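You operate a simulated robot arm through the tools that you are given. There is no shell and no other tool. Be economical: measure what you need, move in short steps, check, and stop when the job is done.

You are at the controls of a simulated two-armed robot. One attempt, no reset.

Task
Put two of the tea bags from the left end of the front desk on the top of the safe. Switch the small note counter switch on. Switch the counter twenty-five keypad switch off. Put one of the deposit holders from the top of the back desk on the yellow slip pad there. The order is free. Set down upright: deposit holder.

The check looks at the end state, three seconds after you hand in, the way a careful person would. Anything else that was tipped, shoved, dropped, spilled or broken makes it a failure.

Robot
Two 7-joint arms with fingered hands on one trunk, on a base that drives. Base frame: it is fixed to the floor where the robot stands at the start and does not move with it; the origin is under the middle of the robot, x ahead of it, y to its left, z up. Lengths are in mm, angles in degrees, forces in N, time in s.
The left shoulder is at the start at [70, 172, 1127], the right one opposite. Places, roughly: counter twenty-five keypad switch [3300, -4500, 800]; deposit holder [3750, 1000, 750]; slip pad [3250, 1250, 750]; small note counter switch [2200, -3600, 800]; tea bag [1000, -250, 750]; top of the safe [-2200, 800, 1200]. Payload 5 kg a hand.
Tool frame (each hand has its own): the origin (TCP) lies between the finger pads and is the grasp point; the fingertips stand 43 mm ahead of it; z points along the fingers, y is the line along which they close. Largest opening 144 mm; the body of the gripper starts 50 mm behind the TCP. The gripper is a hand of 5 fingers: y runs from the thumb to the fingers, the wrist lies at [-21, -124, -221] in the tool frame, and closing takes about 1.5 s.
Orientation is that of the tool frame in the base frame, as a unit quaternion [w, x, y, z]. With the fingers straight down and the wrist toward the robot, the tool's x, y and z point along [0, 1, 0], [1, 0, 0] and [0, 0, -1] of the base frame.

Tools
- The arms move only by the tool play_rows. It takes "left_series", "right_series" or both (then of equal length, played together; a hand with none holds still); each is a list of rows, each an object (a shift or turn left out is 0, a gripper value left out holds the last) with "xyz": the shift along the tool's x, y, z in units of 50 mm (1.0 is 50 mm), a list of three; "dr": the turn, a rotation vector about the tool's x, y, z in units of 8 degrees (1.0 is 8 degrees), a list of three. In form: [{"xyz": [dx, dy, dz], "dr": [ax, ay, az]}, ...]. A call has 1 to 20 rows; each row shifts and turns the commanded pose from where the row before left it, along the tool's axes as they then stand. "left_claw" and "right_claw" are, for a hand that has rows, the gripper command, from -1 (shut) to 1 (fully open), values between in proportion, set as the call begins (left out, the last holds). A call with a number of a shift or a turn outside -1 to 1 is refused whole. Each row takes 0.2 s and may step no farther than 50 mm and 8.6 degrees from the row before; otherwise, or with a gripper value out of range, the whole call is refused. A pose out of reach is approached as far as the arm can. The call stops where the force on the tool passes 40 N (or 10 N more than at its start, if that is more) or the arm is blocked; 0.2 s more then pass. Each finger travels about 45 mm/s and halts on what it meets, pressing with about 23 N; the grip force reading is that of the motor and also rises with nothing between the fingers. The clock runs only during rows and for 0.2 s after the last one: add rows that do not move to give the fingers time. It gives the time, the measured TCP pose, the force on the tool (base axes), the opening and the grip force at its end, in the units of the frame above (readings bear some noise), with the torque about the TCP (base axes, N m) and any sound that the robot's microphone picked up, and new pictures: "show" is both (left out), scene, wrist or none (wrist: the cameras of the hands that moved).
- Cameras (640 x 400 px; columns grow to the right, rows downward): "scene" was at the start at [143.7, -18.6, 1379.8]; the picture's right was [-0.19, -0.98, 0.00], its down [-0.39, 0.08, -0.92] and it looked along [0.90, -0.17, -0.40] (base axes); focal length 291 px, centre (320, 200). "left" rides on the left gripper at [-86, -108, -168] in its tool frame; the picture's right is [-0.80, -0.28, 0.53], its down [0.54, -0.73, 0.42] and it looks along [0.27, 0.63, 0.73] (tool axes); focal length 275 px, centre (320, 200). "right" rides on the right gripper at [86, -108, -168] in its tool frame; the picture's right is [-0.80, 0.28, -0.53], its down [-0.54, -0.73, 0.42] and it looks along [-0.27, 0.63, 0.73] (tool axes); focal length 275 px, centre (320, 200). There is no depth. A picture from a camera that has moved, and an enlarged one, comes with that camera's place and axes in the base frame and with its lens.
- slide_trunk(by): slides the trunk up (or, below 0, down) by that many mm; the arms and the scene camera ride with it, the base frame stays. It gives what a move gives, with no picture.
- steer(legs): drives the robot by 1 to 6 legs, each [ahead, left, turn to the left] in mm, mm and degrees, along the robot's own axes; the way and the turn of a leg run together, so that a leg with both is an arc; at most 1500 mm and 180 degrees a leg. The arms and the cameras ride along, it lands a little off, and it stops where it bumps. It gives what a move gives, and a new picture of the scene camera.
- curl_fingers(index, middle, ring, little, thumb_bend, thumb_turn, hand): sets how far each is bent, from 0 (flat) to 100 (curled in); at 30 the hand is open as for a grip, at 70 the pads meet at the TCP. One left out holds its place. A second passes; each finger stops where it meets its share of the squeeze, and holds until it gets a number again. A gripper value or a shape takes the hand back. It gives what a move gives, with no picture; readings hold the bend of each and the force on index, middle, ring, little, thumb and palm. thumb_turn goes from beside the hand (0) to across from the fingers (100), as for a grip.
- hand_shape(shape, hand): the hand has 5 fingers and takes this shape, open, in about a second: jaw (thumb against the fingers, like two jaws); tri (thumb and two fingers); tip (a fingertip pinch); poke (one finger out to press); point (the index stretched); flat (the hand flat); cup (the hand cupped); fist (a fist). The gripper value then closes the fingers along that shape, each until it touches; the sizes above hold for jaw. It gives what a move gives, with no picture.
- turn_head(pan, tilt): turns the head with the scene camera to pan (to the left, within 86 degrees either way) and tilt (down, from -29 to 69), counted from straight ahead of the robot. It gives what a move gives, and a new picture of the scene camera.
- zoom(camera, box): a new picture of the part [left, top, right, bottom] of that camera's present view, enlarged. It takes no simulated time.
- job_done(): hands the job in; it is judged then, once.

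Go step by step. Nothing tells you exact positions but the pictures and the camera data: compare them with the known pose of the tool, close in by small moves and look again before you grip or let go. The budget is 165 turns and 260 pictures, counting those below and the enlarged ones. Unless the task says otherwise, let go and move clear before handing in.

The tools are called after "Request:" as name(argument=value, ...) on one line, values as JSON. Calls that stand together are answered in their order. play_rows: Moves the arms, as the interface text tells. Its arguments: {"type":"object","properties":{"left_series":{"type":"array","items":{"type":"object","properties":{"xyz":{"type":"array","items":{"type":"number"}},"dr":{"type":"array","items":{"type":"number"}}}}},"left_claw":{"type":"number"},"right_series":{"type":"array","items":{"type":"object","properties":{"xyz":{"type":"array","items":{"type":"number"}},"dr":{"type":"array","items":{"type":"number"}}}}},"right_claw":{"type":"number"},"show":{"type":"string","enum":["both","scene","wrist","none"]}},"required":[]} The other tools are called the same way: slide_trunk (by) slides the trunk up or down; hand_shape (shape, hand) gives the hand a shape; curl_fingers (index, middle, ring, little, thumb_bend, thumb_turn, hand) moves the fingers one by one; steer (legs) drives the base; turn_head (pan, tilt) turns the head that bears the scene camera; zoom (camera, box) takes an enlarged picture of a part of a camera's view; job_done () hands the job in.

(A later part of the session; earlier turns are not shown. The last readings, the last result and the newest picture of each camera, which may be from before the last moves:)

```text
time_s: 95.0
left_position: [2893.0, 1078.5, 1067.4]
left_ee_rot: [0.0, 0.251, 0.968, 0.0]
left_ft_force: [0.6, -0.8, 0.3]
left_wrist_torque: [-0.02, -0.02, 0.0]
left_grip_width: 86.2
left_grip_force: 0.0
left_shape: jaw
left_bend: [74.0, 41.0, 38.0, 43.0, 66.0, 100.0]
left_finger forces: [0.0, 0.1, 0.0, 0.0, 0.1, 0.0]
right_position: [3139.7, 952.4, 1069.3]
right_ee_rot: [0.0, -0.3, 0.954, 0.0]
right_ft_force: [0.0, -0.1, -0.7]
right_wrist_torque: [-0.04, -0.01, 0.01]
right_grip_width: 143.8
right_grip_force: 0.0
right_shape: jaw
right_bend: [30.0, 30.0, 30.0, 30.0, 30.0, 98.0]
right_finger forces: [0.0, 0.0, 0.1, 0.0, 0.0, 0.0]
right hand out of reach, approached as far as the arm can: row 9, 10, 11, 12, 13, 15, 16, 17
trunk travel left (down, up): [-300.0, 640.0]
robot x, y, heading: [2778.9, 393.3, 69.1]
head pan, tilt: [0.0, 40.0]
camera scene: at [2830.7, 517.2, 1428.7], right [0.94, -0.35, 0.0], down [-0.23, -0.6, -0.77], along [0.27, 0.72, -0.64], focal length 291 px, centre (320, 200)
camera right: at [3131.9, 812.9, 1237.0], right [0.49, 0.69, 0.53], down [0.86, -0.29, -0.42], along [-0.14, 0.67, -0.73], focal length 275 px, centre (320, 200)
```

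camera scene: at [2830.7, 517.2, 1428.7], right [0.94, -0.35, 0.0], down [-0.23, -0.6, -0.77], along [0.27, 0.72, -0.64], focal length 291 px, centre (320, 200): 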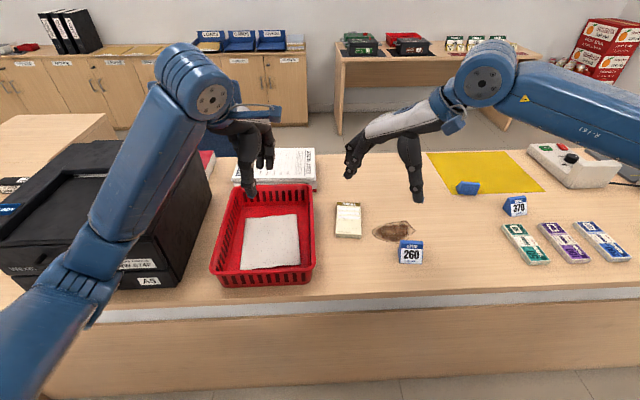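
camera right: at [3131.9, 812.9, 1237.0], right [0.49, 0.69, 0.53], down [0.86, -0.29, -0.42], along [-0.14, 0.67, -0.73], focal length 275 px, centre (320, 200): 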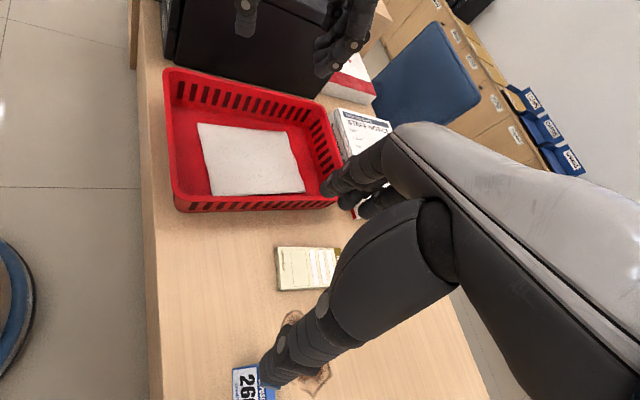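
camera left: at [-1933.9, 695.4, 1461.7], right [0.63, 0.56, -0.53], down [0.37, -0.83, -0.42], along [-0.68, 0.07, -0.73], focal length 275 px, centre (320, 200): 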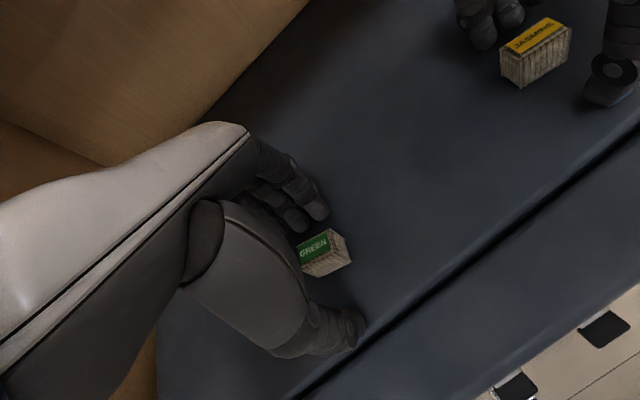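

The wrist stops at about 56° of yaw, so I'll turn the base instead: set the hand yaw to ~48°, shift right along the counter, and turn left 42° so the hand closes across the holder's ends.

Request:
play_rows(right_series=[{"xyz": [0, 0, 0], "dr": [0, 0, 0.5]}, {"dr": [0, 0, 0.5]}, {}], show="none")

Request:
steer(legs=[[60, -635, 0], [0, 0, 42]])

```text
time_s: 95.8
left_position: [2893.4, 1077.0, 1066.9]
left_ee_rot: [-0.001, 0.251, 0.968, 0.0]
left_ft_force: [1.4, -0.8, 1.1]
left_wrist_torque: [0.0, -0.01, 0.01]
left_grip_width: 86.5
left_grip_force: 0.0
left_shape: jaw
left_bend: [74.0, 41.0, 38.0, 43.0, 66.0, 100.0]
left_finger forces: [0.1, 0.0, 0.1, 0.2, 0.0, 0.1]
right_position: [3140.9, 953.3, 1067.0]
right_ee_rot: [0.0, -0.237, 0.972, -0.001]
right_ft_force: [-0.4, 0.0, -0.2]
right_wrist_torque: [0.0, 0.0, 0.01]
right_grip_width: 144.0
right_grip_force: 0.1
right_shape: jaw
right_bend: [30.0, 30.0, 30.0, 30.0, 30.0, 98.0]
right_finger forces: [0.0, 0.1, 0.0, 0.1, 0.1, 0.0]
trunk travel left (down, up): [-300.0, 640.0]
robot x, y, heading: [2779.6, 391.6, 69.2]
head pan, tilt: [0.0, 40.0]
```

```text
time_s: 101.3
left_position: [3006.6, 805.6, 1068.8]
left_ee_rot: [0.0, -0.123, 0.992, 0.0]
left_ft_force: [0.4, -0.3, 1.0]
left_wrist_torque: [-0.01, -0.02, 0.02]
left_grip_width: 86.0
left_grip_force: 0.1
left_shape: jaw
left_bend: [74.0, 41.0, 38.0, 43.0, 66.0, 100.0]
left_finger forces: [0.0, 0.0, 0.0, 0.0, 0.0, 0.0]
right_position: [3273.5, 885.5, 1067.5]
right_ee_rot: [0.0, -0.577, 0.817, 0.0]
right_ft_force: [-0.2, 1.0, -0.3]
right_wrist_torque: [0.02, -0.04, 0.0]
right_grip_width: 143.8
right_grip_force: 0.0
right_shape: jaw
right_bend: [30.0, 30.0, 30.0, 30.0, 30.0, 98.0]
right_finger forces: [0.0, 0.0, 0.0, 0.1, 0.1, 0.0]
trunk travel left (down, up): [-300.0, 640.0]
robot x, y, heading: [3394.4, 227.0, 112.1]
head pan, tilt: [0.0, 40.0]
camera scene: at [3346.3, 353.7, 1428.8], right [0.92, 0.38, 0.0], down [0.25, -0.59, -0.77], along [-0.29, 0.71, -0.64], focal length 291 px, centre (320, 200)
```

scene: 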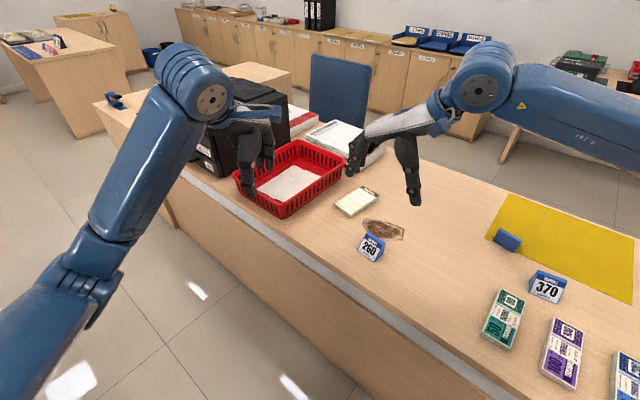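

Request:
zoom(camera="scene", box=[310, 170, 438, 250])

Request:
zoom(camera="right", box=[0, 0, 640, 400])

```text
5.00 times, centred on (374, 210) of scene
camera zoom: at [3346.3, 353.7, 1428.8], right [0.92, 0.38, 0.0], down [0.25, -0.59, -0.77], along [-0.29, 0.71, -0.64], focal length 1456 px, centre (50, 150)
```

zoom: 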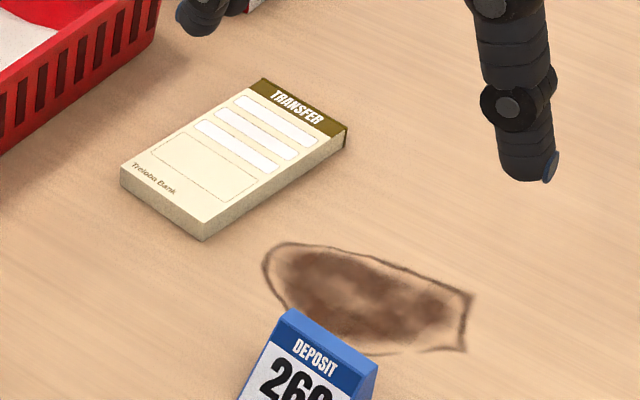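

```text
1.00 times, centred on (320, 200) of right (not enlarged: the box is as wide or as high as the picture)
camera zoom: at [3346.7, 767.3, 1235.5], right [0.0, 0.85, 0.53], down [0.87, 0.27, -0.42], along [-0.5, 0.46, -0.73], focal length 275 px, centre (320, 200)
```

zoom: 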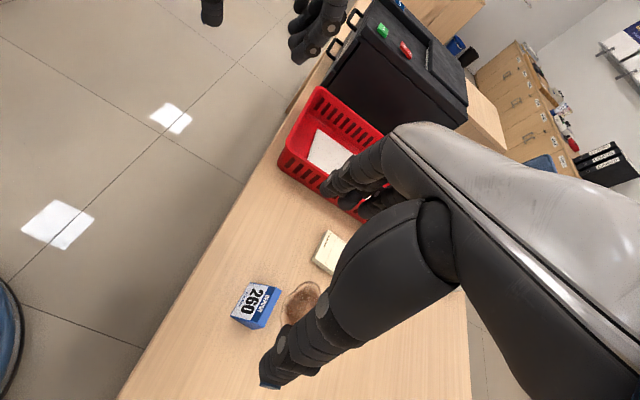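

Holder centre ≈[3269,940]. Moving above it and down to ~870, with a 6° yaw trim.

Request:
play_rows(right_series=[{"xyz": [-0.5, 0.22, 0], "dr": [0, 0, 0.4]}, {"xyz": [-0.5, 0.22, 0], "dr": [0, 0, 0.4]}, {"xyz": [0, 0, 0.95]}, {"xyz": [0, 0, 0.95]}, {"xyz": [0, 0, 0.95]}, {"xyz": [0, 0, 0.75]}])

```text
time_s: 102.7
left_position: [3006.6, 806.0, 1067.0]
left_ee_rot: [0.001, -0.124, 0.992, -0.001]
left_ft_force: [0.0, 0.8, 0.0]
left_wrist_torque: [-0.01, -0.01, 0.0]
left_grip_width: 86.2
left_grip_force: 0.1
left_shape: jaw
left_bend: [74.0, 41.0, 38.0, 43.0, 66.0, 100.0]
left_finger forces: [0.0, 0.0, 0.0, 0.0, 0.1, 0.0]
right_position: [3270.6, 943.1, 887.7]
right_ee_rot: [0.0, -0.531, 0.847, 0.0]
right_ft_force: [0.0, 0.5, 0.1]
right_wrist_torque: [0.01, -0.03, 0.0]
right_grip_width: 143.9
right_grip_force: 0.1
right_shape: jaw
right_bend: [30.0, 30.0, 30.0, 30.0, 30.0, 98.0]
right_finger forces: [0.0, 0.0, 0.0, 0.1, 0.0, 0.1]
trunk travel left (down, up): [-300.0, 640.0]
robot x, y, heading: [3394.3, 227.7, 112.1]
head pan, tilt: [0.0, 40.0]
camera scene: at [3346.6, 354.4, 1428.8], right [0.92, 0.38, 0.0], down [0.24, -0.59, -0.77], along [-0.29, 0.71, -0.64], focal length 291 px, centre (320, 200)
camera right: at [3330.7, 817.6, 1056.0], right [0.09, 0.84, 0.53], down [0.89, 0.17, -0.42], along [-0.45, 0.52, -0.73], focal length 275 px, centre (320, 200)
```

scene: 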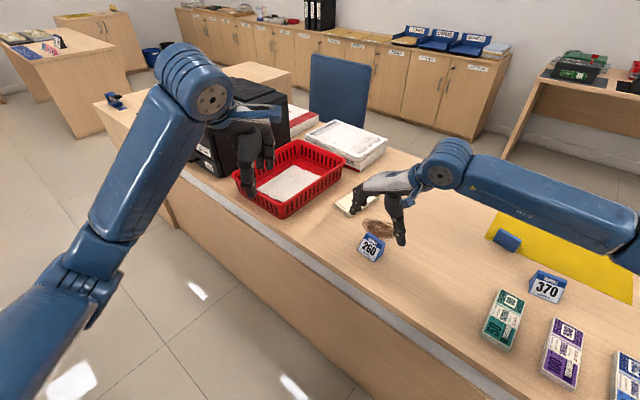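
right: 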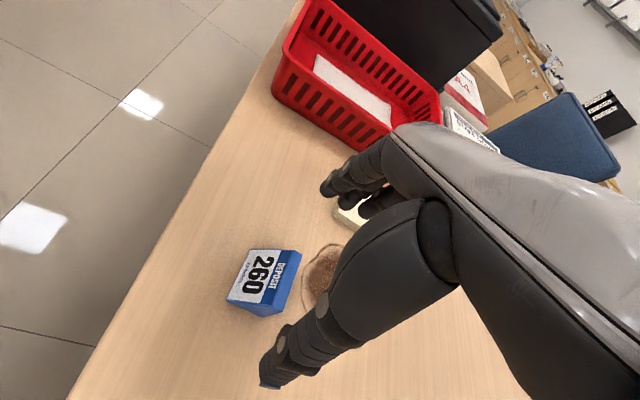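

Alignment with the block looks right. Descending to grip height.

Request:
play_rows(right_series=[{"xyz": [0, 0, 0.6]}, {"xyz": [0, 0, 0.6]}, {"xyz": [0, 0, 0.4]}, {"xyz": [0, 0, 0.18]}, {}])

```text
time_s: 103.9
left_position: [3007.0, 807.0, 1069.0]
left_ee_rot: [0.0, -0.124, 0.992, 0.0]
left_ft_force: [-0.6, 0.0, 0.0]
left_wrist_torque: [-0.06, -0.03, 0.01]
left_grip_width: 86.3
left_grip_force: 0.2
left_shape: jaw
left_bend: [74.0, 41.0, 38.0, 43.0, 66.0, 100.0]
left_finger forces: [0.0, 0.0, 0.0, 0.0, 0.1, 0.1]
right_position: [3272.4, 939.0, 797.9]
right_ee_rot: [0.0, -0.531, 0.847, 0.0]
right_ft_force: [-0.4, 0.1, 0.0]
right_wrist_torque: [-0.04, -0.01, -0.03]
right_grip_width: 144.0
right_grip_force: 0.0
right_shape: jaw
right_bend: [30.0, 30.0, 30.0, 30.0, 30.0, 98.0]
right_finger forces: [0.0, 0.0, 0.1, 0.1, 0.0, 0.0]
trunk travel left (down, up): [-300.0, 640.0]
robot x, y, heading: [3394.1, 230.8, 112.4]
head pan, tilt: [0.0, 40.0]
camera scene: at [3346.5, 353.6, 1428.8], right [0.92, 0.38, 0.0], down [0.24, -0.59, -0.77], along [-0.29, 0.71, -0.64], focal length 291 px, centre (320, 200)
camera right: at [3332.2, 814.0, 966.9], right [0.09, 0.84, 0.53], down [0.89, 0.17, -0.42], along [-0.45, 0.51, -0.73], focal length 275 px, centre (320, 200)
```

scene: 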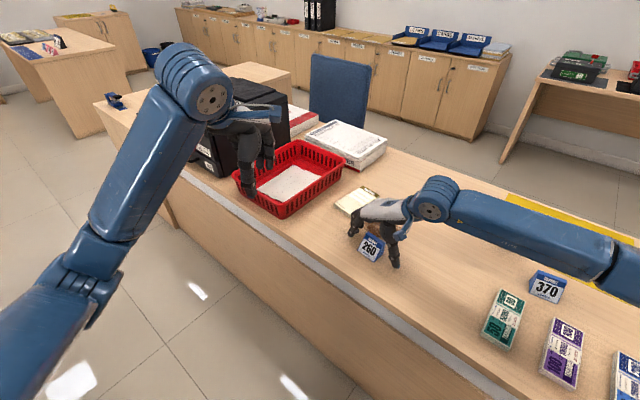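
right: 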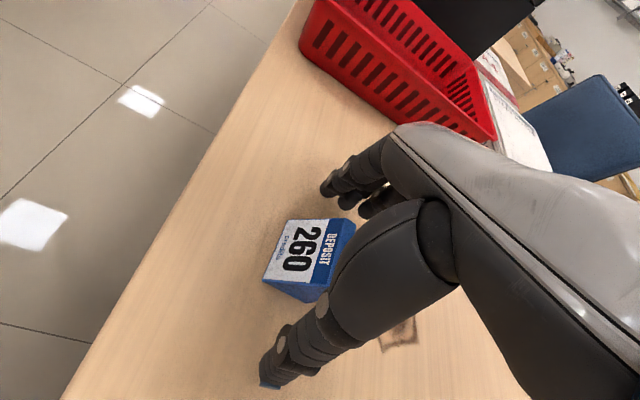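

Request:
play_rows(right_series=[{}, {}, {}, {}, {}, {}, {}, {}], right_claw=-1, show="wrist")

```text
time_s: 105.7
left_position: [3006.7, 807.4, 1068.1]
left_ee_rot: [0.001, -0.124, 0.992, 0.001]
left_ft_force: [-0.6, 1.0, 0.1]
left_wrist_torque: [-0.01, 0.03, 0.01]
left_grip_width: 86.2
left_grip_force: 0.1
left_shape: jaw
left_bend: [74.0, 41.0, 38.0, 43.0, 66.0, 100.0]
left_finger forces: [0.1, 0.0, 0.0, 0.0, 0.0, 0.0]
right_position: [3270.7, 939.6, 798.1]
right_ee_rot: [0.001, -0.53, 0.848, 0.0]
right_ft_force: [0.1, 0.4, -0.3]
right_wrist_torque: [-0.04, 0.01, 0.02]
right_grip_width: 59.0
right_grip_force: 23.6
right_shape: jaw
right_bend: [74.0, 48.0, 50.0, 47.0, 73.0, 100.0]
right_finger forces: [12.2, 7.1, 0.1, 0.0, 19.5, 0.0]
trunk travel left (down, up): [-300.0, 640.0]
robot x, y, heading: [3393.9, 226.7, 112.4]
head pan, tilt: [0.0, 40.0]
camera right: at [3332.3, 814.1, 966.9], right [0.09, 0.84, 0.53], down [0.89, 0.17, -0.42], along [-0.45, 0.51, -0.73], focal length 275 px, centre (320, 200)
```

right: 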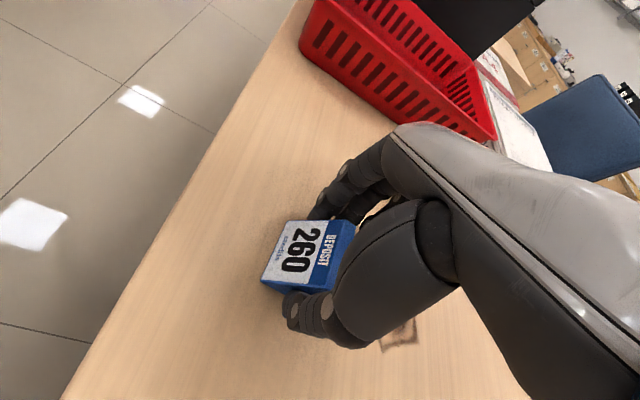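

Gripped at 59 mm across the ends. Lifting.

Request:
play_rows(right_series=[{"xyz": [0, 0, -0.2]}, {"xyz": [0, 0, -0.5]}, {"xyz": [0, 0, -0.9]}, {"xyz": [0, 0, -0.9]}, {}])

```text
time_s: 106.9
left_position: [3008.3, 806.3, 1068.4]
left_ee_rot: [0.0, -0.124, 0.992, 0.0]
left_ft_force: [-0.3, 0.0, -0.2]
left_wrist_torque: [-0.02, 0.02, 0.0]
left_grip_width: 85.9
left_grip_force: 0.0
left_shape: jaw
left_bend: [74.0, 41.0, 38.0, 43.0, 66.0, 100.0]
left_finger forces: [0.1, 0.0, 0.1, 0.0, 0.1, 0.1]
right_position: [3273.7, 940.7, 921.9]
right_ee_rot: [0.0, -0.531, 0.848, 0.0]
right_ft_force: [0.3, -0.6, -0.7]
right_wrist_torque: [-0.02, 0.04, 0.0]
right_grip_width: 59.3
right_grip_force: 23.2
right_shape: jaw
right_bend: [74.0, 48.0, 50.0, 47.0, 73.0, 100.0]
right_finger forces: [12.3, 7.0, 0.0, 0.1, 19.6, 0.0]
trunk travel left (down, up): [-300.0, 640.0]
robot x, y, heading: [3390.8, 228.4, 112.5]
head pan, tilt: [0.0, 40.0]
camera scene: at [3346.7, 354.4, 1428.7], right [0.92, 0.38, 0.0], down [0.24, -0.59, -0.77], along [-0.29, 0.71, -0.64], focal length 291 px, centre (320, 200)
camera right: at [3333.9, 815.5, 1091.3], right [0.09, 0.84, 0.53], down [0.89, 0.17, -0.42], along [-0.45, 0.51, -0.73], focal length 275 px, centre (320, 200)
```

scene: 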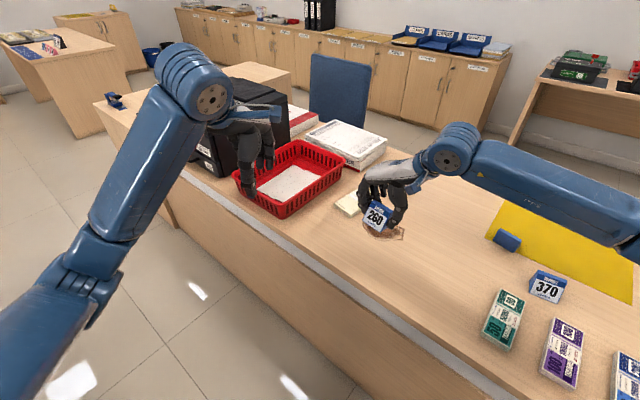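
right: 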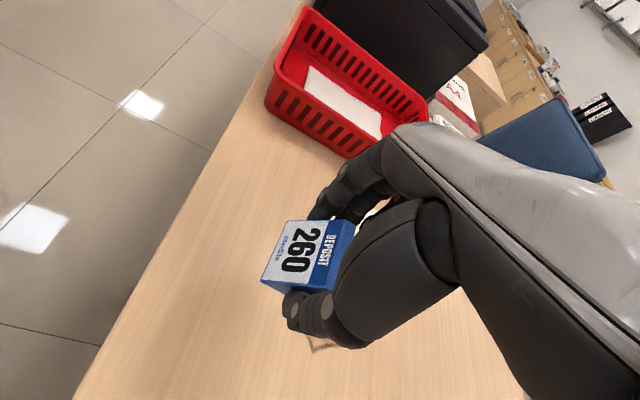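

Holder is firmly held and level. I'll raise it, turn the base back to face the counter squarely and strafe left to the pad (centre ≈[3167,1140]).

Request:
play_rows(right_series=[{"xyz": [0, 0, -0.7]}, {"xyz": [0, 0, -0.7]}], show="none")

Request:
steer(legs=[[0, 0, -42.5], [0, 670, 0]])

```text
time_s: 107.5
left_position: [3006.1, 805.9, 1068.2]
left_ee_rot: [0.0, -0.124, 0.992, 0.0]
left_ft_force: [-0.3, -0.3, -0.2]
left_wrist_torque: [0.03, 0.01, 0.02]
left_grip_width: 86.3
left_grip_force: 0.1
left_shape: jaw
left_bend: [74.0, 41.0, 38.0, 43.0, 66.0, 100.0]
left_finger forces: [0.0, 0.0, 0.1, 0.0, 0.1, 0.0]
right_position: [3271.3, 941.0, 990.8]
right_ee_rot: [0.001, -0.53, 0.848, -0.001]
right_ft_force: [-0.7, 0.5, -0.8]
right_wrist_torque: [-0.02, -0.02, -0.01]
right_grip_width: 58.9
right_grip_force: 23.2
right_shape: jaw
right_bend: [74.0, 48.0, 50.0, 47.0, 73.0, 100.0]
right_finger forces: [12.5, 7.1, 0.0, 0.1, 19.5, 0.0]
trunk travel left (down, up): [-300.0, 640.0]
robot x, y, heading: [3398.7, 223.5, 112.6]
head pan, tilt: [0.0, 40.0]
```

```text
time_s: 113.1
left_position: [2857.1, 1136.5, 1068.2]
left_ee_rot: [0.0, 0.232, 0.973, 0.0]
left_ft_force: [0.0, 0.4, -0.2]
left_wrist_torque: [0.0, 0.0, -0.04]
left_grip_width: 86.4
left_grip_force: 0.1
left_shape: jaw
left_bend: [74.0, 41.0, 38.0, 43.0, 66.0, 100.0]
left_finger forces: [0.0, 0.0, 0.0, 0.1, 0.0, 0.0]
right_position: [3144.8, 1066.1, 989.8]
right_ee_rot: [0.001, -0.199, 0.98, 0.0]
right_ft_force: [0.1, -0.1, -0.3]
right_wrist_torque: [0.02, -0.01, 0.02]
right_grip_width: 58.8
right_grip_force: 23.3
right_shape: jaw
right_bend: [74.0, 48.0, 50.0, 47.0, 73.0, 100.0]
right_finger forces: [12.3, 7.1, 0.0, 0.0, 19.4, 0.0]
trunk travel left (down, up): [-300.0, 640.0]
robot x, y, heading: [2768.5, 449.8, 71.7]
head pan, tilt: [0.0, 40.0]
camera scene: at [2816.5, 575.0, 1428.8], right [0.95, -0.32, 0.0], down [-0.2, -0.61, -0.77], along [0.24, 0.73, -0.64], focal length 291 px, centre (320, 200)
```

scene: 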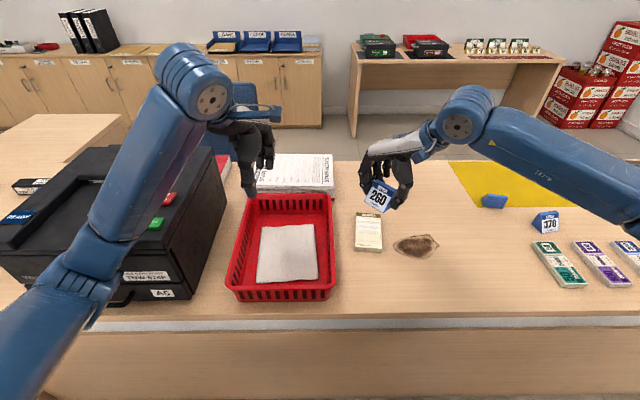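

Nearly over the pad. Rotating the hand 44° so the holder lies along the pad, then moving over the pad centre and down partway.

Request:
play_rows(right_series=[{"dr": [0, 0, 0.917]}, {"dr": [0, 0, 0.917]}, {"dr": [0, 0, 0.917]}, {"dr": [0, 0, 0.917]}, {"dr": [0, 0, 0.917]}, {"dr": [0, 0, 0.917]}, {"xyz": [0.06, 0.77, 0]}, {"xyz": [0.06, 0.77, 0]}, {"xyz": [0, 0, 0.8]}, {"xyz": [0, 0, 0.8]}, {"xyz": [0, 0, 0.6]}, {}])

Request:
zoom(camera="scene", box=[310, 160, 470, 260])

```text
time_s: 115.7
left_position: [2855.8, 1138.1, 1068.1]
left_ee_rot: [0.0, 0.232, 0.973, -0.001]
left_ft_force: [0.6, 0.0, 0.2]
left_wrist_torque: [0.0, -0.02, 0.0]
left_grip_width: 86.2
left_grip_force: 0.2
left_shape: jaw
left_bend: [74.0, 41.0, 38.0, 43.0, 66.0, 100.0]
left_finger forces: [0.1, 0.0, 0.0, 0.0, 0.1, 0.0]
right_position: [3166.5, 1140.2, 882.7]
right_ee_rot: [0.0, 0.183, 0.983, 0.0]
right_ft_force: [0.7, -0.7, -0.4]
right_wrist_torque: [-0.02, 0.01, 0.01]
right_grip_width: 58.7
right_grip_force: 22.8
right_shape: jaw
right_bend: [74.0, 48.0, 50.0, 47.0, 73.0, 100.0]
right_finger forces: [12.4, 7.2, 0.0, 0.1, 19.6, 0.0]
trunk travel left (down, up): [-300.0, 640.0]
robot x, y, heading: [2770.7, 446.1, 71.5]
head pan, tilt: [0.0, 40.0]
camera scene: at [2816.5, 574.8, 1428.8], right [0.95, -0.32, 0.0], down [-0.2, -0.61, -0.77], along [0.24, 0.73, -0.64], focal length 291 px, centre (320, 200)
camera right: at [3047.6, 1068.6, 1050.5], right [0.84, -0.02, 0.53], down [0.25, -0.87, -0.42], along [0.47, 0.49, -0.73], focal length 275 px, centre (320, 200)
```

scene: 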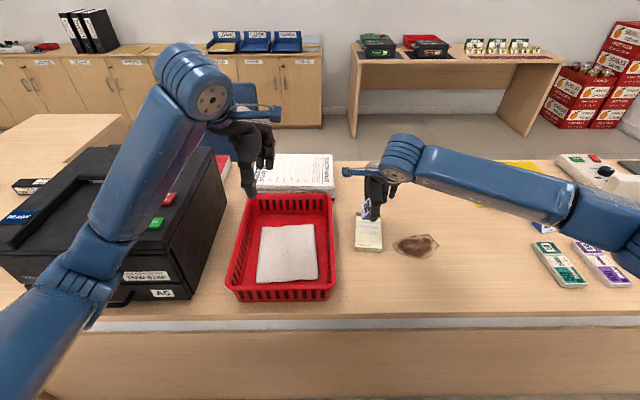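
right: 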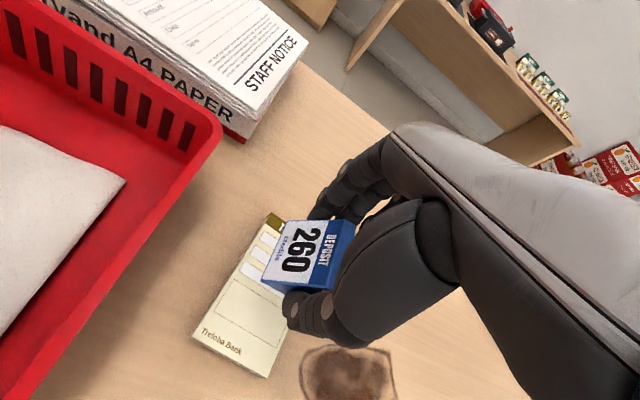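

```text
4.00 times, centred on (390, 210) of scene
camera zoom: at [2816.5, 574.8, 1428.8], right [0.95, -0.32, 0.0], down [-0.2, -0.61, -0.77], along [0.24, 0.73, -0.64], focal length 1165 px, centre (40, 160)
```

zoom: 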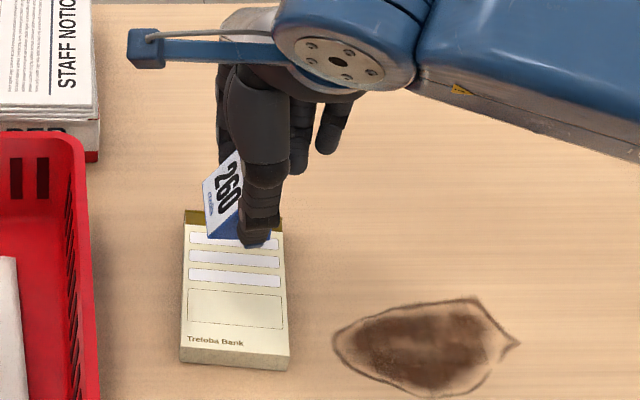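

Lined up over the pad. Descending close to contact.

Request:
play_rows(right_series=[{"xyz": [0.08, 0, 0.5]}, {"xyz": [0, 0, 0.5]}, {"xyz": [0, 0, 0.25]}, {}])

Request:
zoom(camera="scene", box=[310, 160, 470, 260])

```text
time_s: 116.7
left_position: [2855.6, 1137.0, 1067.9]
left_ee_rot: [0.0, 0.231, 0.973, 0.0]
left_ft_force: [-0.7, -0.5, 0.7]
left_wrist_torque: [0.01, 0.03, -0.04]
left_grip_width: 86.4
left_grip_force: 0.0
left_shape: jaw
left_bend: [74.0, 41.0, 38.0, 43.0, 66.0, 100.0]
left_finger forces: [0.0, 0.0, 0.0, 0.0, 0.0, 0.0]
right_position: [3162.0, 1140.3, 818.7]
right_ee_rot: [0.0, 0.183, 0.983, 0.0]
right_ft_force: [-0.1, 0.2, -1.6]
right_wrist_torque: [-0.02, 0.0, 0.03]
right_grip_width: 58.7
right_grip_force: 23.0
right_shape: jaw
right_bend: [74.0, 48.0, 50.0, 47.0, 73.0, 100.0]
right_finger forces: [12.5, 7.2, 0.0, 0.1, 19.5, 0.1]
trunk travel left (down, up): [-300.0, 640.0]
robot x, y, heading: [2769.8, 448.2, 71.3]
head pan, tilt: [0.0, 40.0]
camera scene: at [2816.6, 574.9, 1428.8], right [0.95, -0.32, 0.0], down [-0.2, -0.61, -0.77], along [0.24, 0.73, -0.64], focal length 291 px, centre (320, 200)
camera right: at [3044.0, 1070.1, 986.4], right [0.84, -0.02, 0.53], down [0.25, -0.87, -0.42], along [0.47, 0.49, -0.73], focal length 275 px, centre (320, 200)
```

scene: 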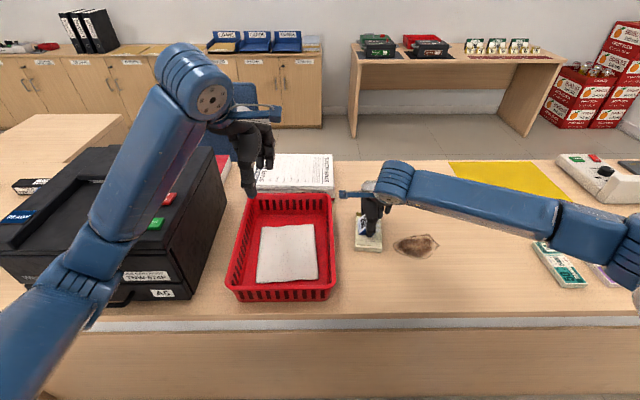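
right: 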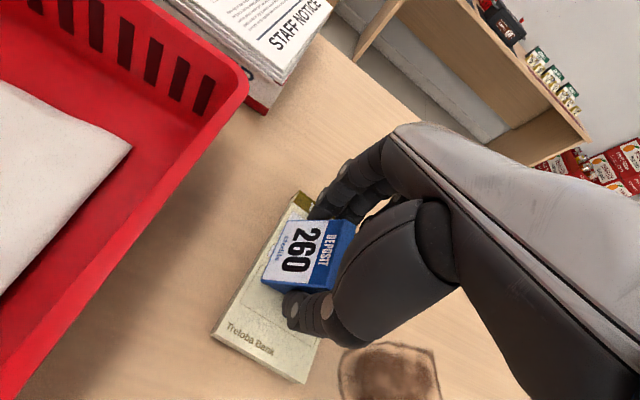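

```text
4.00 times, centred on (390, 210) of scene
camera zoom: at [2816.6, 574.9, 1428.8], right [0.95, -0.32, 0.0], down [-0.2, -0.61, -0.77], along [0.24, 0.73, -0.64], focal length 1165 px, centre (40, 160)
```

zoom: 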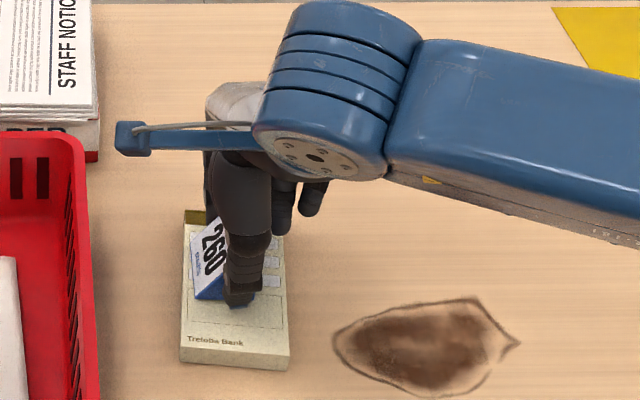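

Request:
play_rows(right_series=[{"xyz": [-0.08, 0, 0.06]}, {"xyz": [0, 0, 0.06]}, {}], show="none")

Request:
play_rows(right_series=[{"xyz": [0, 0, 0.05]}, {}], show="wrist")

```text
time_s: 117.5
left_position: [2855.3, 1136.0, 1069.0]
left_ee_rot: [0.0, 0.232, 0.973, 0.001]
left_ft_force: [-0.4, 0.1, -0.1]
left_wrist_torque: [0.04, 0.02, -0.03]
left_grip_width: 86.2
left_grip_force: 0.1
left_shape: jaw
left_bend: [74.0, 41.0, 38.0, 43.0, 66.0, 100.0]
left_finger forces: [0.0, 0.0, 0.0, 0.0, 0.0, 0.0]
right_position: [3165.2, 1139.7, 815.9]
right_ee_rot: [0.0, 0.182, 0.983, 0.003]
right_ft_force: [-3.3, 2.4, 18.4]
right_wrist_torque: [0.26, 0.01, 0.08]
right_grip_width: 59.8
right_grip_force: 23.0
right_shape: jaw
right_bend: [74.0, 48.0, 50.0, 47.0, 73.0, 100.0]
right_finger forces: [14.7, 8.9, 0.0, 0.0, 21.7, 0.1]
trunk travel left (down, up): [-300.0, 640.0]
robot x, y, heading: [2768.1, 449.9, 71.4]
head pan, tilt: [0.0, 40.0]
```

```text
time_s: 118.1
left_position: [2854.3, 1135.6, 1069.7]
left_ee_rot: [0.0, 0.232, 0.973, 0.001]
left_ft_force: [-0.5, -0.4, 0.4]
left_wrist_torque: [0.01, 0.02, 0.03]
left_grip_width: 86.2
left_grip_force: 0.1
left_shape: jaw
left_bend: [74.0, 41.0, 38.0, 43.0, 66.0, 100.0]
left_finger forces: [0.0, 0.0, 0.0, 0.0, 0.0, 0.0]
right_position: [3165.1, 1138.6, 814.6]
right_ee_rot: [0.001, 0.182, 0.983, 0.003]
right_ft_force: [-2.3, 2.6, 34.4]
right_wrist_torque: [0.24, -0.04, 0.06]
right_grip_width: 61.2
right_grip_force: 23.1
right_shape: jaw
right_bend: [74.0, 48.0, 50.0, 47.0, 73.0, 100.0]
right_finger forces: [15.9, 10.1, 0.0, 0.0, 23.8, 0.0]
trunk travel left (down, up): [-300.0, 640.0]
robot x, y, heading: [2771.1, 449.8, 71.2]
head pan, tilt: [0.0, 40.0]
camera right: at [3045.8, 1066.6, 981.9], right [0.84, -0.02, 0.54], down [0.25, -0.87, -0.43], along [0.47, 0.49, -0.73], focal length 275 px, centre (320, 200)
```

right: 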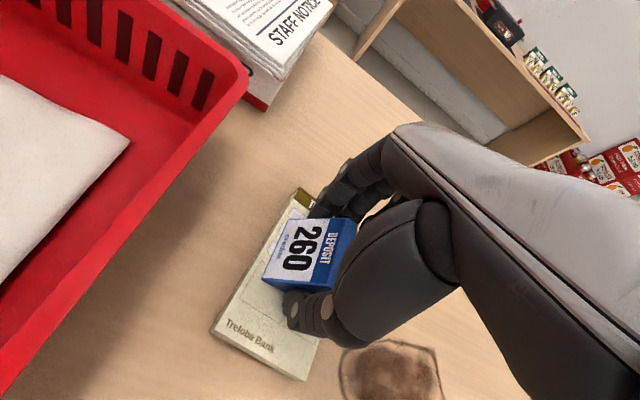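

Contact is firm (34 N). Backing off ~5 mm of command and releasing.

Request:
play_rows(right_series=[{"xyz": [0, 0, -0.09]}, {}], show="none")

Request:
play_rows(right_series=[{}, {}, {}, {}, {}, {}, {}], right_claw=0.6, show="wrist")

```text
time_s: 118.7
left_position: [2855.2, 1137.2, 1068.5]
left_ee_rot: [0.0, 0.232, 0.973, 0.001]
left_ft_force: [0.1, 0.5, 0.7]
left_wrist_torque: [0.0, -0.01, 0.04]
left_grip_width: 86.0
left_grip_force: 0.0
left_shape: jaw
left_bend: [74.0, 41.0, 38.0, 43.0, 66.0, 100.0]
left_finger forces: [0.0, 0.1, 0.1, 0.0, 0.0, 0.1]
right_position: [3164.9, 1138.5, 815.1]
right_ee_rot: [0.001, 0.181, 0.983, 0.001]
right_ft_force: [-3.0, 5.2, 21.6]
right_wrist_torque: [0.47, -0.03, 0.1]
right_grip_width: 61.4
right_grip_force: 22.9
right_shape: jaw
right_bend: [74.0, 47.0, 50.0, 47.0, 74.0, 100.0]
right_finger forces: [15.4, 9.7, 0.1, 0.0, 21.6, 0.1]
trunk travel left (down, up): [-300.0, 640.0]
robot x, y, heading: [2770.9, 446.9, 71.3]
head pan, tilt: [0.0, 40.0]
```

```text
time_s: 120.3
left_position: [2856.2, 1138.5, 1068.3]
left_ee_rot: [-0.001, 0.232, 0.973, 0.0]
left_ft_force: [0.1, 0.2, -0.2]
left_wrist_torque: [0.02, 0.0, 0.03]
left_grip_width: 86.4
left_grip_force: 0.0
left_shape: jaw
left_bend: [74.0, 41.0, 38.0, 43.0, 66.0, 100.0]
left_finger forces: [0.0, 0.1, 0.0, 0.0, 0.0, 0.0]
right_position: [3165.3, 1139.9, 813.0]
right_ee_rot: [-0.001, 0.183, 0.983, -0.001]
right_ft_force: [-0.4, -0.3, 0.1]
right_wrist_torque: [-0.03, 0.02, 0.02]
right_grip_width: 115.0
right_grip_force: 0.2
right_shape: jaw
right_bend: [26.0, 34.0, 32.0, 33.0, 52.0, 99.0]
right_finger forces: [0.1, 0.0, 0.0, 0.0, 0.1, 0.0]
trunk travel left (down, up): [-300.0, 640.0]
robot x, y, heading: [2770.4, 446.0, 71.4]
head pan, tilt: [0.0, 40.0]
camera right: at [3047.0, 1068.2, 982.0], right [0.85, -0.02, 0.53], down [0.25, -0.87, -0.42], along [0.47, 0.49, -0.73], focal length 275 px, centre (320, 200)
```

right: 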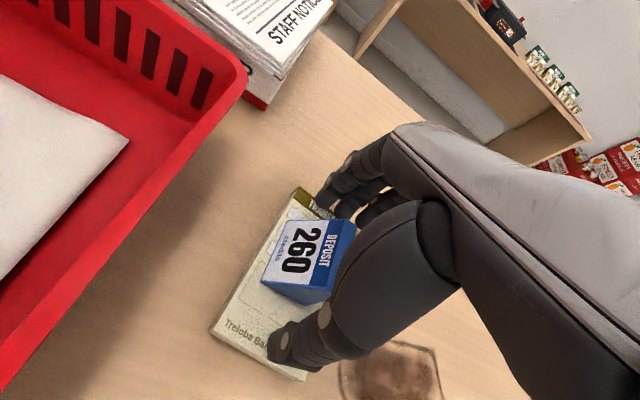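

Holder stands on the pad, fingers clear. Rising straight up.

Request:
play_rows(right_series=[{"xyz": [0, 0, -0.4]}, {"xyz": [0, 0, -0.9]}, {"xyz": [0, 0, -0.9]}, {"xyz": [0, 0, -0.9]}, {"xyz": [0, 0, -0.9]}, {"xyz": [0, 0, -0.9]}, {"xyz": [0, -0.8, 0]}, {"xyz": [0, -0.8, 0]}])

Request:
zoom(camera="scene", box=[310, 180, 470, 280])

```text
time_s: 122.1
left_position: [2856.3, 1136.6, 1068.9]
left_ee_rot: [-0.001, 0.231, 0.973, 0.0]
left_ft_force: [-0.7, 0.3, -0.1]
left_wrist_torque: [-0.06, 0.0, 0.0]
left_grip_width: 86.2
left_grip_force: 0.0
left_shape: jaw
left_bend: [74.0, 41.0, 38.0, 43.0, 66.0, 100.0]
left_finger forces: [0.1, 0.0, 0.0, 0.1, 0.0, 0.0]
right_position: [3138.9, 1064.1, 1058.4]
right_ee_rot: [0.0, 0.181, 0.983, 0.0]
right_ft_force: [-1.3, -0.2, 0.5]
right_wrist_torque: [0.01, -0.04, -0.01]
right_grip_width: 115.1
right_grip_force: 0.2
right_shape: jaw
right_bend: [26.0, 34.0, 32.0, 33.0, 51.0, 99.0]
right_finger forces: [0.0, 0.1, 0.0, 0.0, 0.0, 0.0]
trunk travel left (down, up): [-300.0, 640.0]
robot x, y, heading: [2769.3, 446.7, 71.5]
head pan, tilt: [0.0, 40.0]
camera scene: at [2816.3, 574.0, 1428.9], right [0.95, -0.32, 0.0], down [-0.2, -0.61, -0.77], along [0.24, 0.73, -0.64], focal length 291 px, centre (320, 200)
camera right: at [3020.2, 992.7, 1226.8], right [0.84, -0.02, 0.53], down [0.25, -0.87, -0.42], along [0.47, 0.49, -0.73], focal length 275 px, centre (320, 200)
```

scene: 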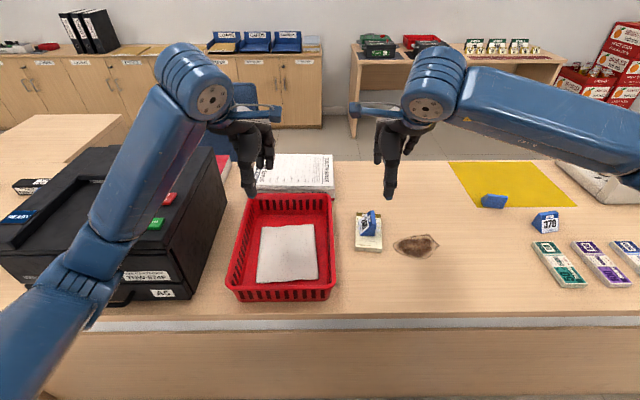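
right: 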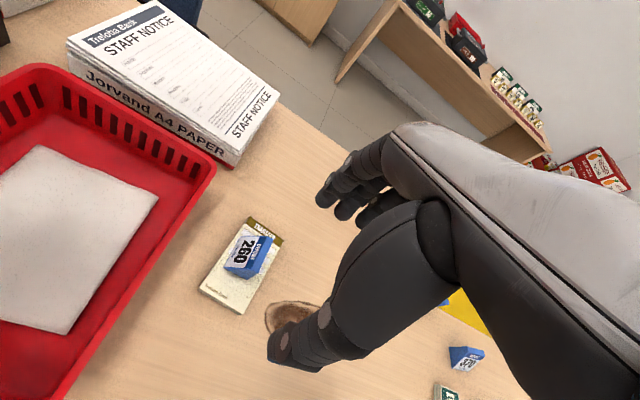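

```text
4.00 times, centred on (390, 230) of scene
camera zoom: at [2816.3, 574.0, 1428.9], right [0.95, -0.32, 0.0], down [-0.2, -0.61, -0.77], along [0.24, 0.73, -0.64], focal length 1165 px, centre (40, 80)
```

zoom: 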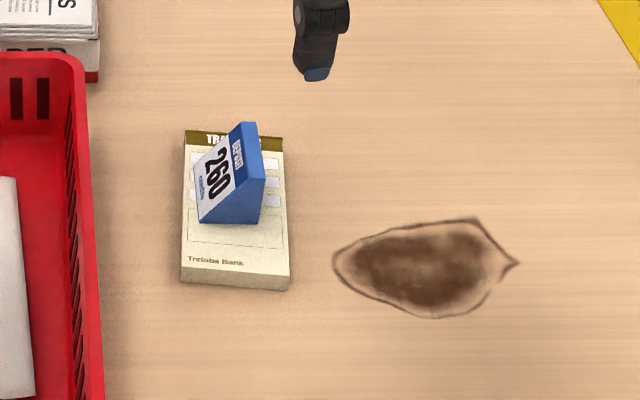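

The holder stands well inside the pad. Next, the switches in the teller area (around [2200,-3600] and [3300,-4500]). I'll turn right along the aisle and look for a way round.

Request:
steer(legs=[[0, 0, -92]])

Request:
turn_head(pan=-45, tilt=20)

```text
time_s: 123.5
left_position: [2944.4, 1113.6, 1071.7]
left_ee_rot: [-0.003, 0.294, 0.956, 0.004]
left_ft_force: [0.9, -0.5, 0.2]
left_wrist_torque: [-0.02, 0.01, -0.01]
left_grip_width: 86.4
left_grip_force: 0.0
left_shape: jaw
left_bend: [74.0, 41.0, 38.0, 43.0, 66.0, 100.0]
left_finger forces: [0.0, 0.0, 0.0, 0.0, 0.1, 0.0]
right_position: [3218.5, 1001.3, 1060.9]
right_ee_rot: [-0.001, 0.247, 0.969, 0.003]
right_ft_force: [0.3, -0.1, -0.4]
right_wrist_torque: [-0.05, 0.05, 0.04]
right_grip_width: 114.9
right_grip_force: 0.1
right_shape: jaw
right_bend: [26.0, 34.0, 32.0, 33.0, 51.0, 99.0]
right_finger forces: [0.0, 0.1, 0.0, 0.0, 0.1, 0.0]
trunk travel left (down, up): [-300.0, 640.0]
robot x, y, heading: [2767.7, 442.8, 63.5]
head pan, tilt: [0.0, 40.0]
stopped in leg 1: the robot was blocked; the commanded pose is now the measured one
camera scene: at [2833.8, 556.1, 1429.7], right [0.9, -0.44, 0.0], down [-0.29, -0.57, -0.77], along [0.34, 0.69, -0.64], focal length 291 px, centre (320, 200)
```

scene: 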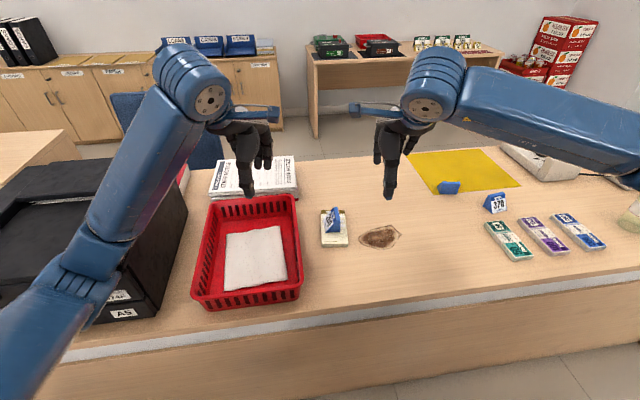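

```text
time_s: 124.6
left_position: [2944.9, 1111.4, 1071.9]
left_ee_rot: [-0.003, 0.294, 0.956, 0.004]
left_ft_force: [0.0, 0.5, -0.6]
left_wrist_torque: [-0.01, 0.01, -0.03]
left_grip_width: 86.4
left_grip_force: 0.0
left_shape: jaw
left_bend: [74.0, 41.0, 38.0, 43.0, 66.0, 100.0]
left_finger forces: [0.0, 0.1, 0.0, 0.1, 0.0, 0.0]
right_position: [3218.2, 999.8, 1063.2]
right_ee_rot: [0.0, 0.248, 0.969, 0.003]
right_ft_force: [0.2, -0.2, -0.1]
right_wrist_torque: [0.01, -0.01, 0.0]
right_grip_width: 114.6
right_grip_force: 0.1
right_shape: jaw
right_bend: [26.0, 34.0, 32.0, 33.0, 51.0, 99.0]
right_finger forces: [0.1, 0.0, 0.1, 0.0, 0.0, 0.1]
trunk travel left (down, up): [-300.0, 640.0]
robot x, y, heading: [2770.4, 445.3, 63.4]
head pan, tilt: [-45.0, 20.0]
camera scene: at [2881.9, 508.7, 1460.9], right [0.32, -0.95, -0.01], down [-0.32, -0.1, -0.94], along [0.89, 0.3, -0.34], focal length 291 px, centre (320, 200)
```

scene: 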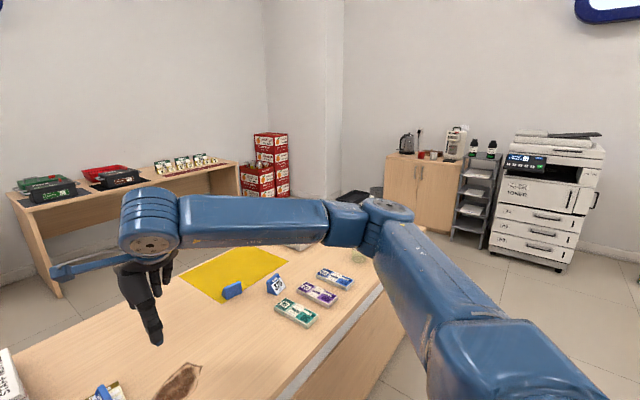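

Something blocked the turn — most likely my left elbow against the black printer. I'll back straight off and check the printer.

Request:
steer(legs=[[-120, 0, 0]])

Request:
turn_head(pan=40, tilt=40)

```text
time_s: 125.8
left_position: [2888.4, 1008.7, 1066.4]
left_ee_rot: [-0.001, 0.293, 0.956, 0.0]
left_ft_force: [-0.6, -0.2, 0.1]
left_wrist_torque: [0.01, -0.03, 0.03]
left_grip_width: 86.2
left_grip_force: 0.0
left_shape: jaw
left_bend: [74.0, 41.0, 38.0, 43.0, 66.0, 100.0]
left_finger forces: [0.0, 0.1, 0.0, 0.1, 0.0, 0.0]
right_position: [3161.9, 897.8, 1059.0]
right_ee_rot: [0.0, 0.246, 0.969, 0.0]
right_ft_force: [0.1, 0.2, -0.1]
right_wrist_torque: [0.01, 0.0, 0.01]
right_grip_width: 115.0
right_grip_force: 0.0
right_shape: jaw
right_bend: [26.0, 34.0, 32.0, 33.0, 51.0, 99.0]
right_finger forces: [0.0, 0.0, 0.0, 0.1, 0.0, 0.0]
trunk travel left (down, up): [-300.0, 640.0]
robot x, y, heading: [2716.3, 337.6, 63.6]
head pan, tilt: [-45.0, 20.0]
camera scene: at [2828.7, 409.1, 1460.2], right [0.32, -0.95, 0.0], down [-0.32, -0.11, -0.94], along [0.89, 0.3, -0.34], focal length 291 px, centre (320, 200)
```

scene: 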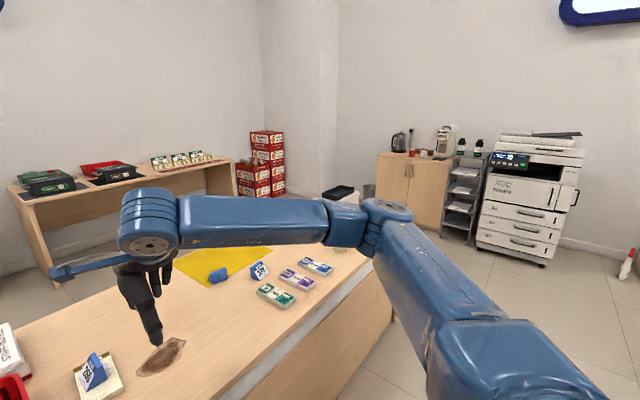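

```text
time_s: 127.4
left_position: [2889.8, 1009.4, 1067.7]
left_ee_rot: [-0.002, 0.293, 0.956, 0.0]
left_ft_force: [0.4, 0.3, -0.5]
left_wrist_torque: [0.02, 0.0, 0.0]
left_grip_width: 86.6
left_grip_force: 0.1
left_shape: jaw
left_bend: [74.0, 41.0, 38.0, 43.0, 66.0, 100.0]
left_finger forces: [0.0, 0.1, 0.0, 0.1, 0.1, 0.0]
right_position: [3163.3, 898.0, 1058.6]
right_ee_rot: [0.0, 0.245, 0.969, -0.001]
right_ft_force: [0.3, -0.5, -0.6]
right_wrist_torque: [-0.01, 0.03, 0.01]
right_grip_width: 115.1
right_grip_force: 0.1
right_shape: jaw
right_bend: [26.0, 34.0, 32.0, 33.0, 51.0, 99.0]
right_finger forces: [0.1, 0.0, 0.1, 0.0, 0.0, 0.1]
trunk travel left (down, up): [-300.0, 640.0]
robot x, y, heading: [2713.7, 334.8, 63.8]
head pan, tilt: [40.0, 40.0]
camera scene: at [2720.5, 462.2, 1428.8], right [0.97, 0.24, 0.0], down [0.15, -0.62, -0.77], along [-0.18, 0.74, -0.64], focal length 291 px, centre (320, 200)
```

scene: 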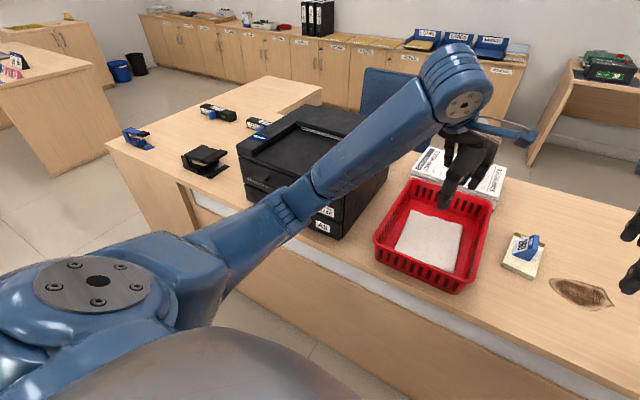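

The printer and basket look unmoved. I'll raise the trunk 300 mm so the arms clear everything, then turn right.

Request:
slide_trunk(by=300)

Request:
steer(legs=[[0, 0, -85]])

Request:
turn_head(pan=-30, tilt=25)

```text
time_s: 130.4
left_position: [2889.8, 1010.6, 1367.2]
left_ee_rot: [-0.001, 0.294, 0.956, 0.0]
left_ft_force: [0.3, -0.1, 0.6]
left_wrist_torque: [0.02, 0.02, 0.01]
left_grip_width: 86.2
left_grip_force: 0.1
left_shape: jaw
left_bend: [74.0, 41.0, 38.0, 43.0, 66.0, 100.0]
left_finger forces: [0.1, 0.1, 0.0, 0.1, 0.0, 0.0]
right_position: [3163.8, 899.1, 1358.3]
right_ee_rot: [0.0, 0.246, 0.969, 0.0]
right_ft_force: [0.6, 0.2, 0.1]
right_wrist_torque: [-0.01, -0.04, 0.0]
right_grip_width: 114.9
right_grip_force: 0.1
right_shape: jaw
right_bend: [26.0, 34.0, 32.0, 33.0, 51.0, 99.0]
right_finger forces: [0.0, 0.1, 0.1, 0.0, 0.0, 0.1]
trunk travel left (down, up): [-600.0, 340.0]
robot x, y, heading: [2715.5, 337.0, 63.7]
head pan, tilt: [40.0, 40.0]
```

```text
time_s: 134.5
left_position: [3399.4, 204.9, 1365.8]
left_ee_rot: [-0.001, 0.869, 0.495, 0.001]
left_ft_force: [0.5, 0.0, 0.5]
left_wrist_torque: [0.0, -0.02, 0.0]
left_grip_width: 86.3
left_grip_force: 0.1
left_shape: jaw
left_bend: [74.0, 41.0, 38.0, 43.0, 66.0, 100.0]
left_finger forces: [0.1, 0.1, 0.0, 0.0, 0.0, 0.0]
right_position: [3306.1, -74.7, 1358.7]
right_ee_rot: [0.001, 0.843, 0.538, -0.001]
right_ft_force: [-0.1, 0.8, -0.2]
right_wrist_torque: [0.01, 0.01, -0.03]
right_grip_width: 114.9
right_grip_force: 0.1
right_shape: jaw
right_bend: [26.0, 34.0, 32.0, 33.0, 51.0, 99.0]
right_finger forces: [0.0, 0.1, 0.0, 0.0, 0.0, 0.0]
trunk travel left (down, up): [-600.0, 340.0]
robot x, y, heading: [2717.0, 335.9, -22.3]
head pan, tilt: [40.0, 40.0]
camera scene: at [2846.4, 340.6, 1728.8], right [0.3, -0.95, 0.0], down [-0.61, -0.19, -0.77], along [0.73, 0.23, -0.64], focal length 291 px, centre (320, 200)
```

scene: 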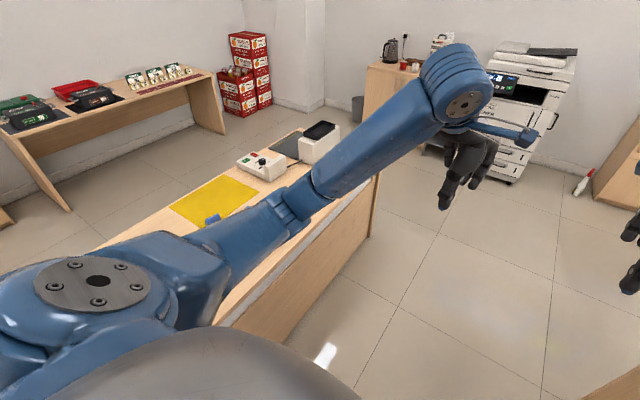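

```text
time_s: 135.9
left_position: [3400.0, 203.9, 1366.5]
left_ee_rot: [-0.002, 0.869, 0.496, 0.001]
left_ft_force: [-0.7, -0.7, 0.6]
left_wrist_torque: [0.0, 0.02, 0.03]
left_grip_width: 86.6
left_grip_force: 0.1
left_shape: jaw
left_bend: [74.0, 41.0, 38.0, 43.0, 66.0, 100.0]
left_finger forces: [0.0, 0.0, 0.0, 0.1, 0.0, 0.0]
right_position: [3306.7, -74.9, 1358.4]
right_ee_rot: [0.0, 0.843, 0.539, 0.001]
right_ft_force: [0.0, 0.2, -0.7]
right_wrist_torque: [-0.02, 0.07, 0.03]
right_grip_width: 115.0
right_grip_force: 0.0
right_shape: jaw
right_bend: [26.0, 34.0, 32.0, 33.0, 51.0, 99.0]
right_finger forces: [0.0, 0.0, 0.1, 0.1, 0.0, 0.0]
trunk travel left (down, up): [-600.0, 340.0]
robot x, y, heading: [2714.0, 336.2, -22.7]
head pan, tilt: [-30.0, 25.0]
camera scene: at [2820.9, 241.6, 1752.1], right [-0.79, -0.61, 0.0], down [-0.26, 0.34, -0.91], along [0.55, -0.72, -0.42], focal length 291 px, centre (320, 200)
```

scene: 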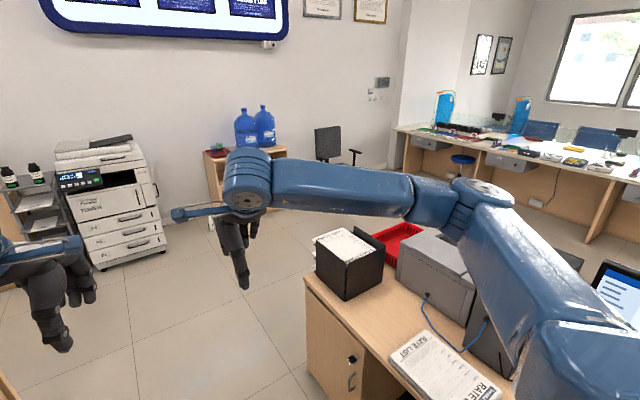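

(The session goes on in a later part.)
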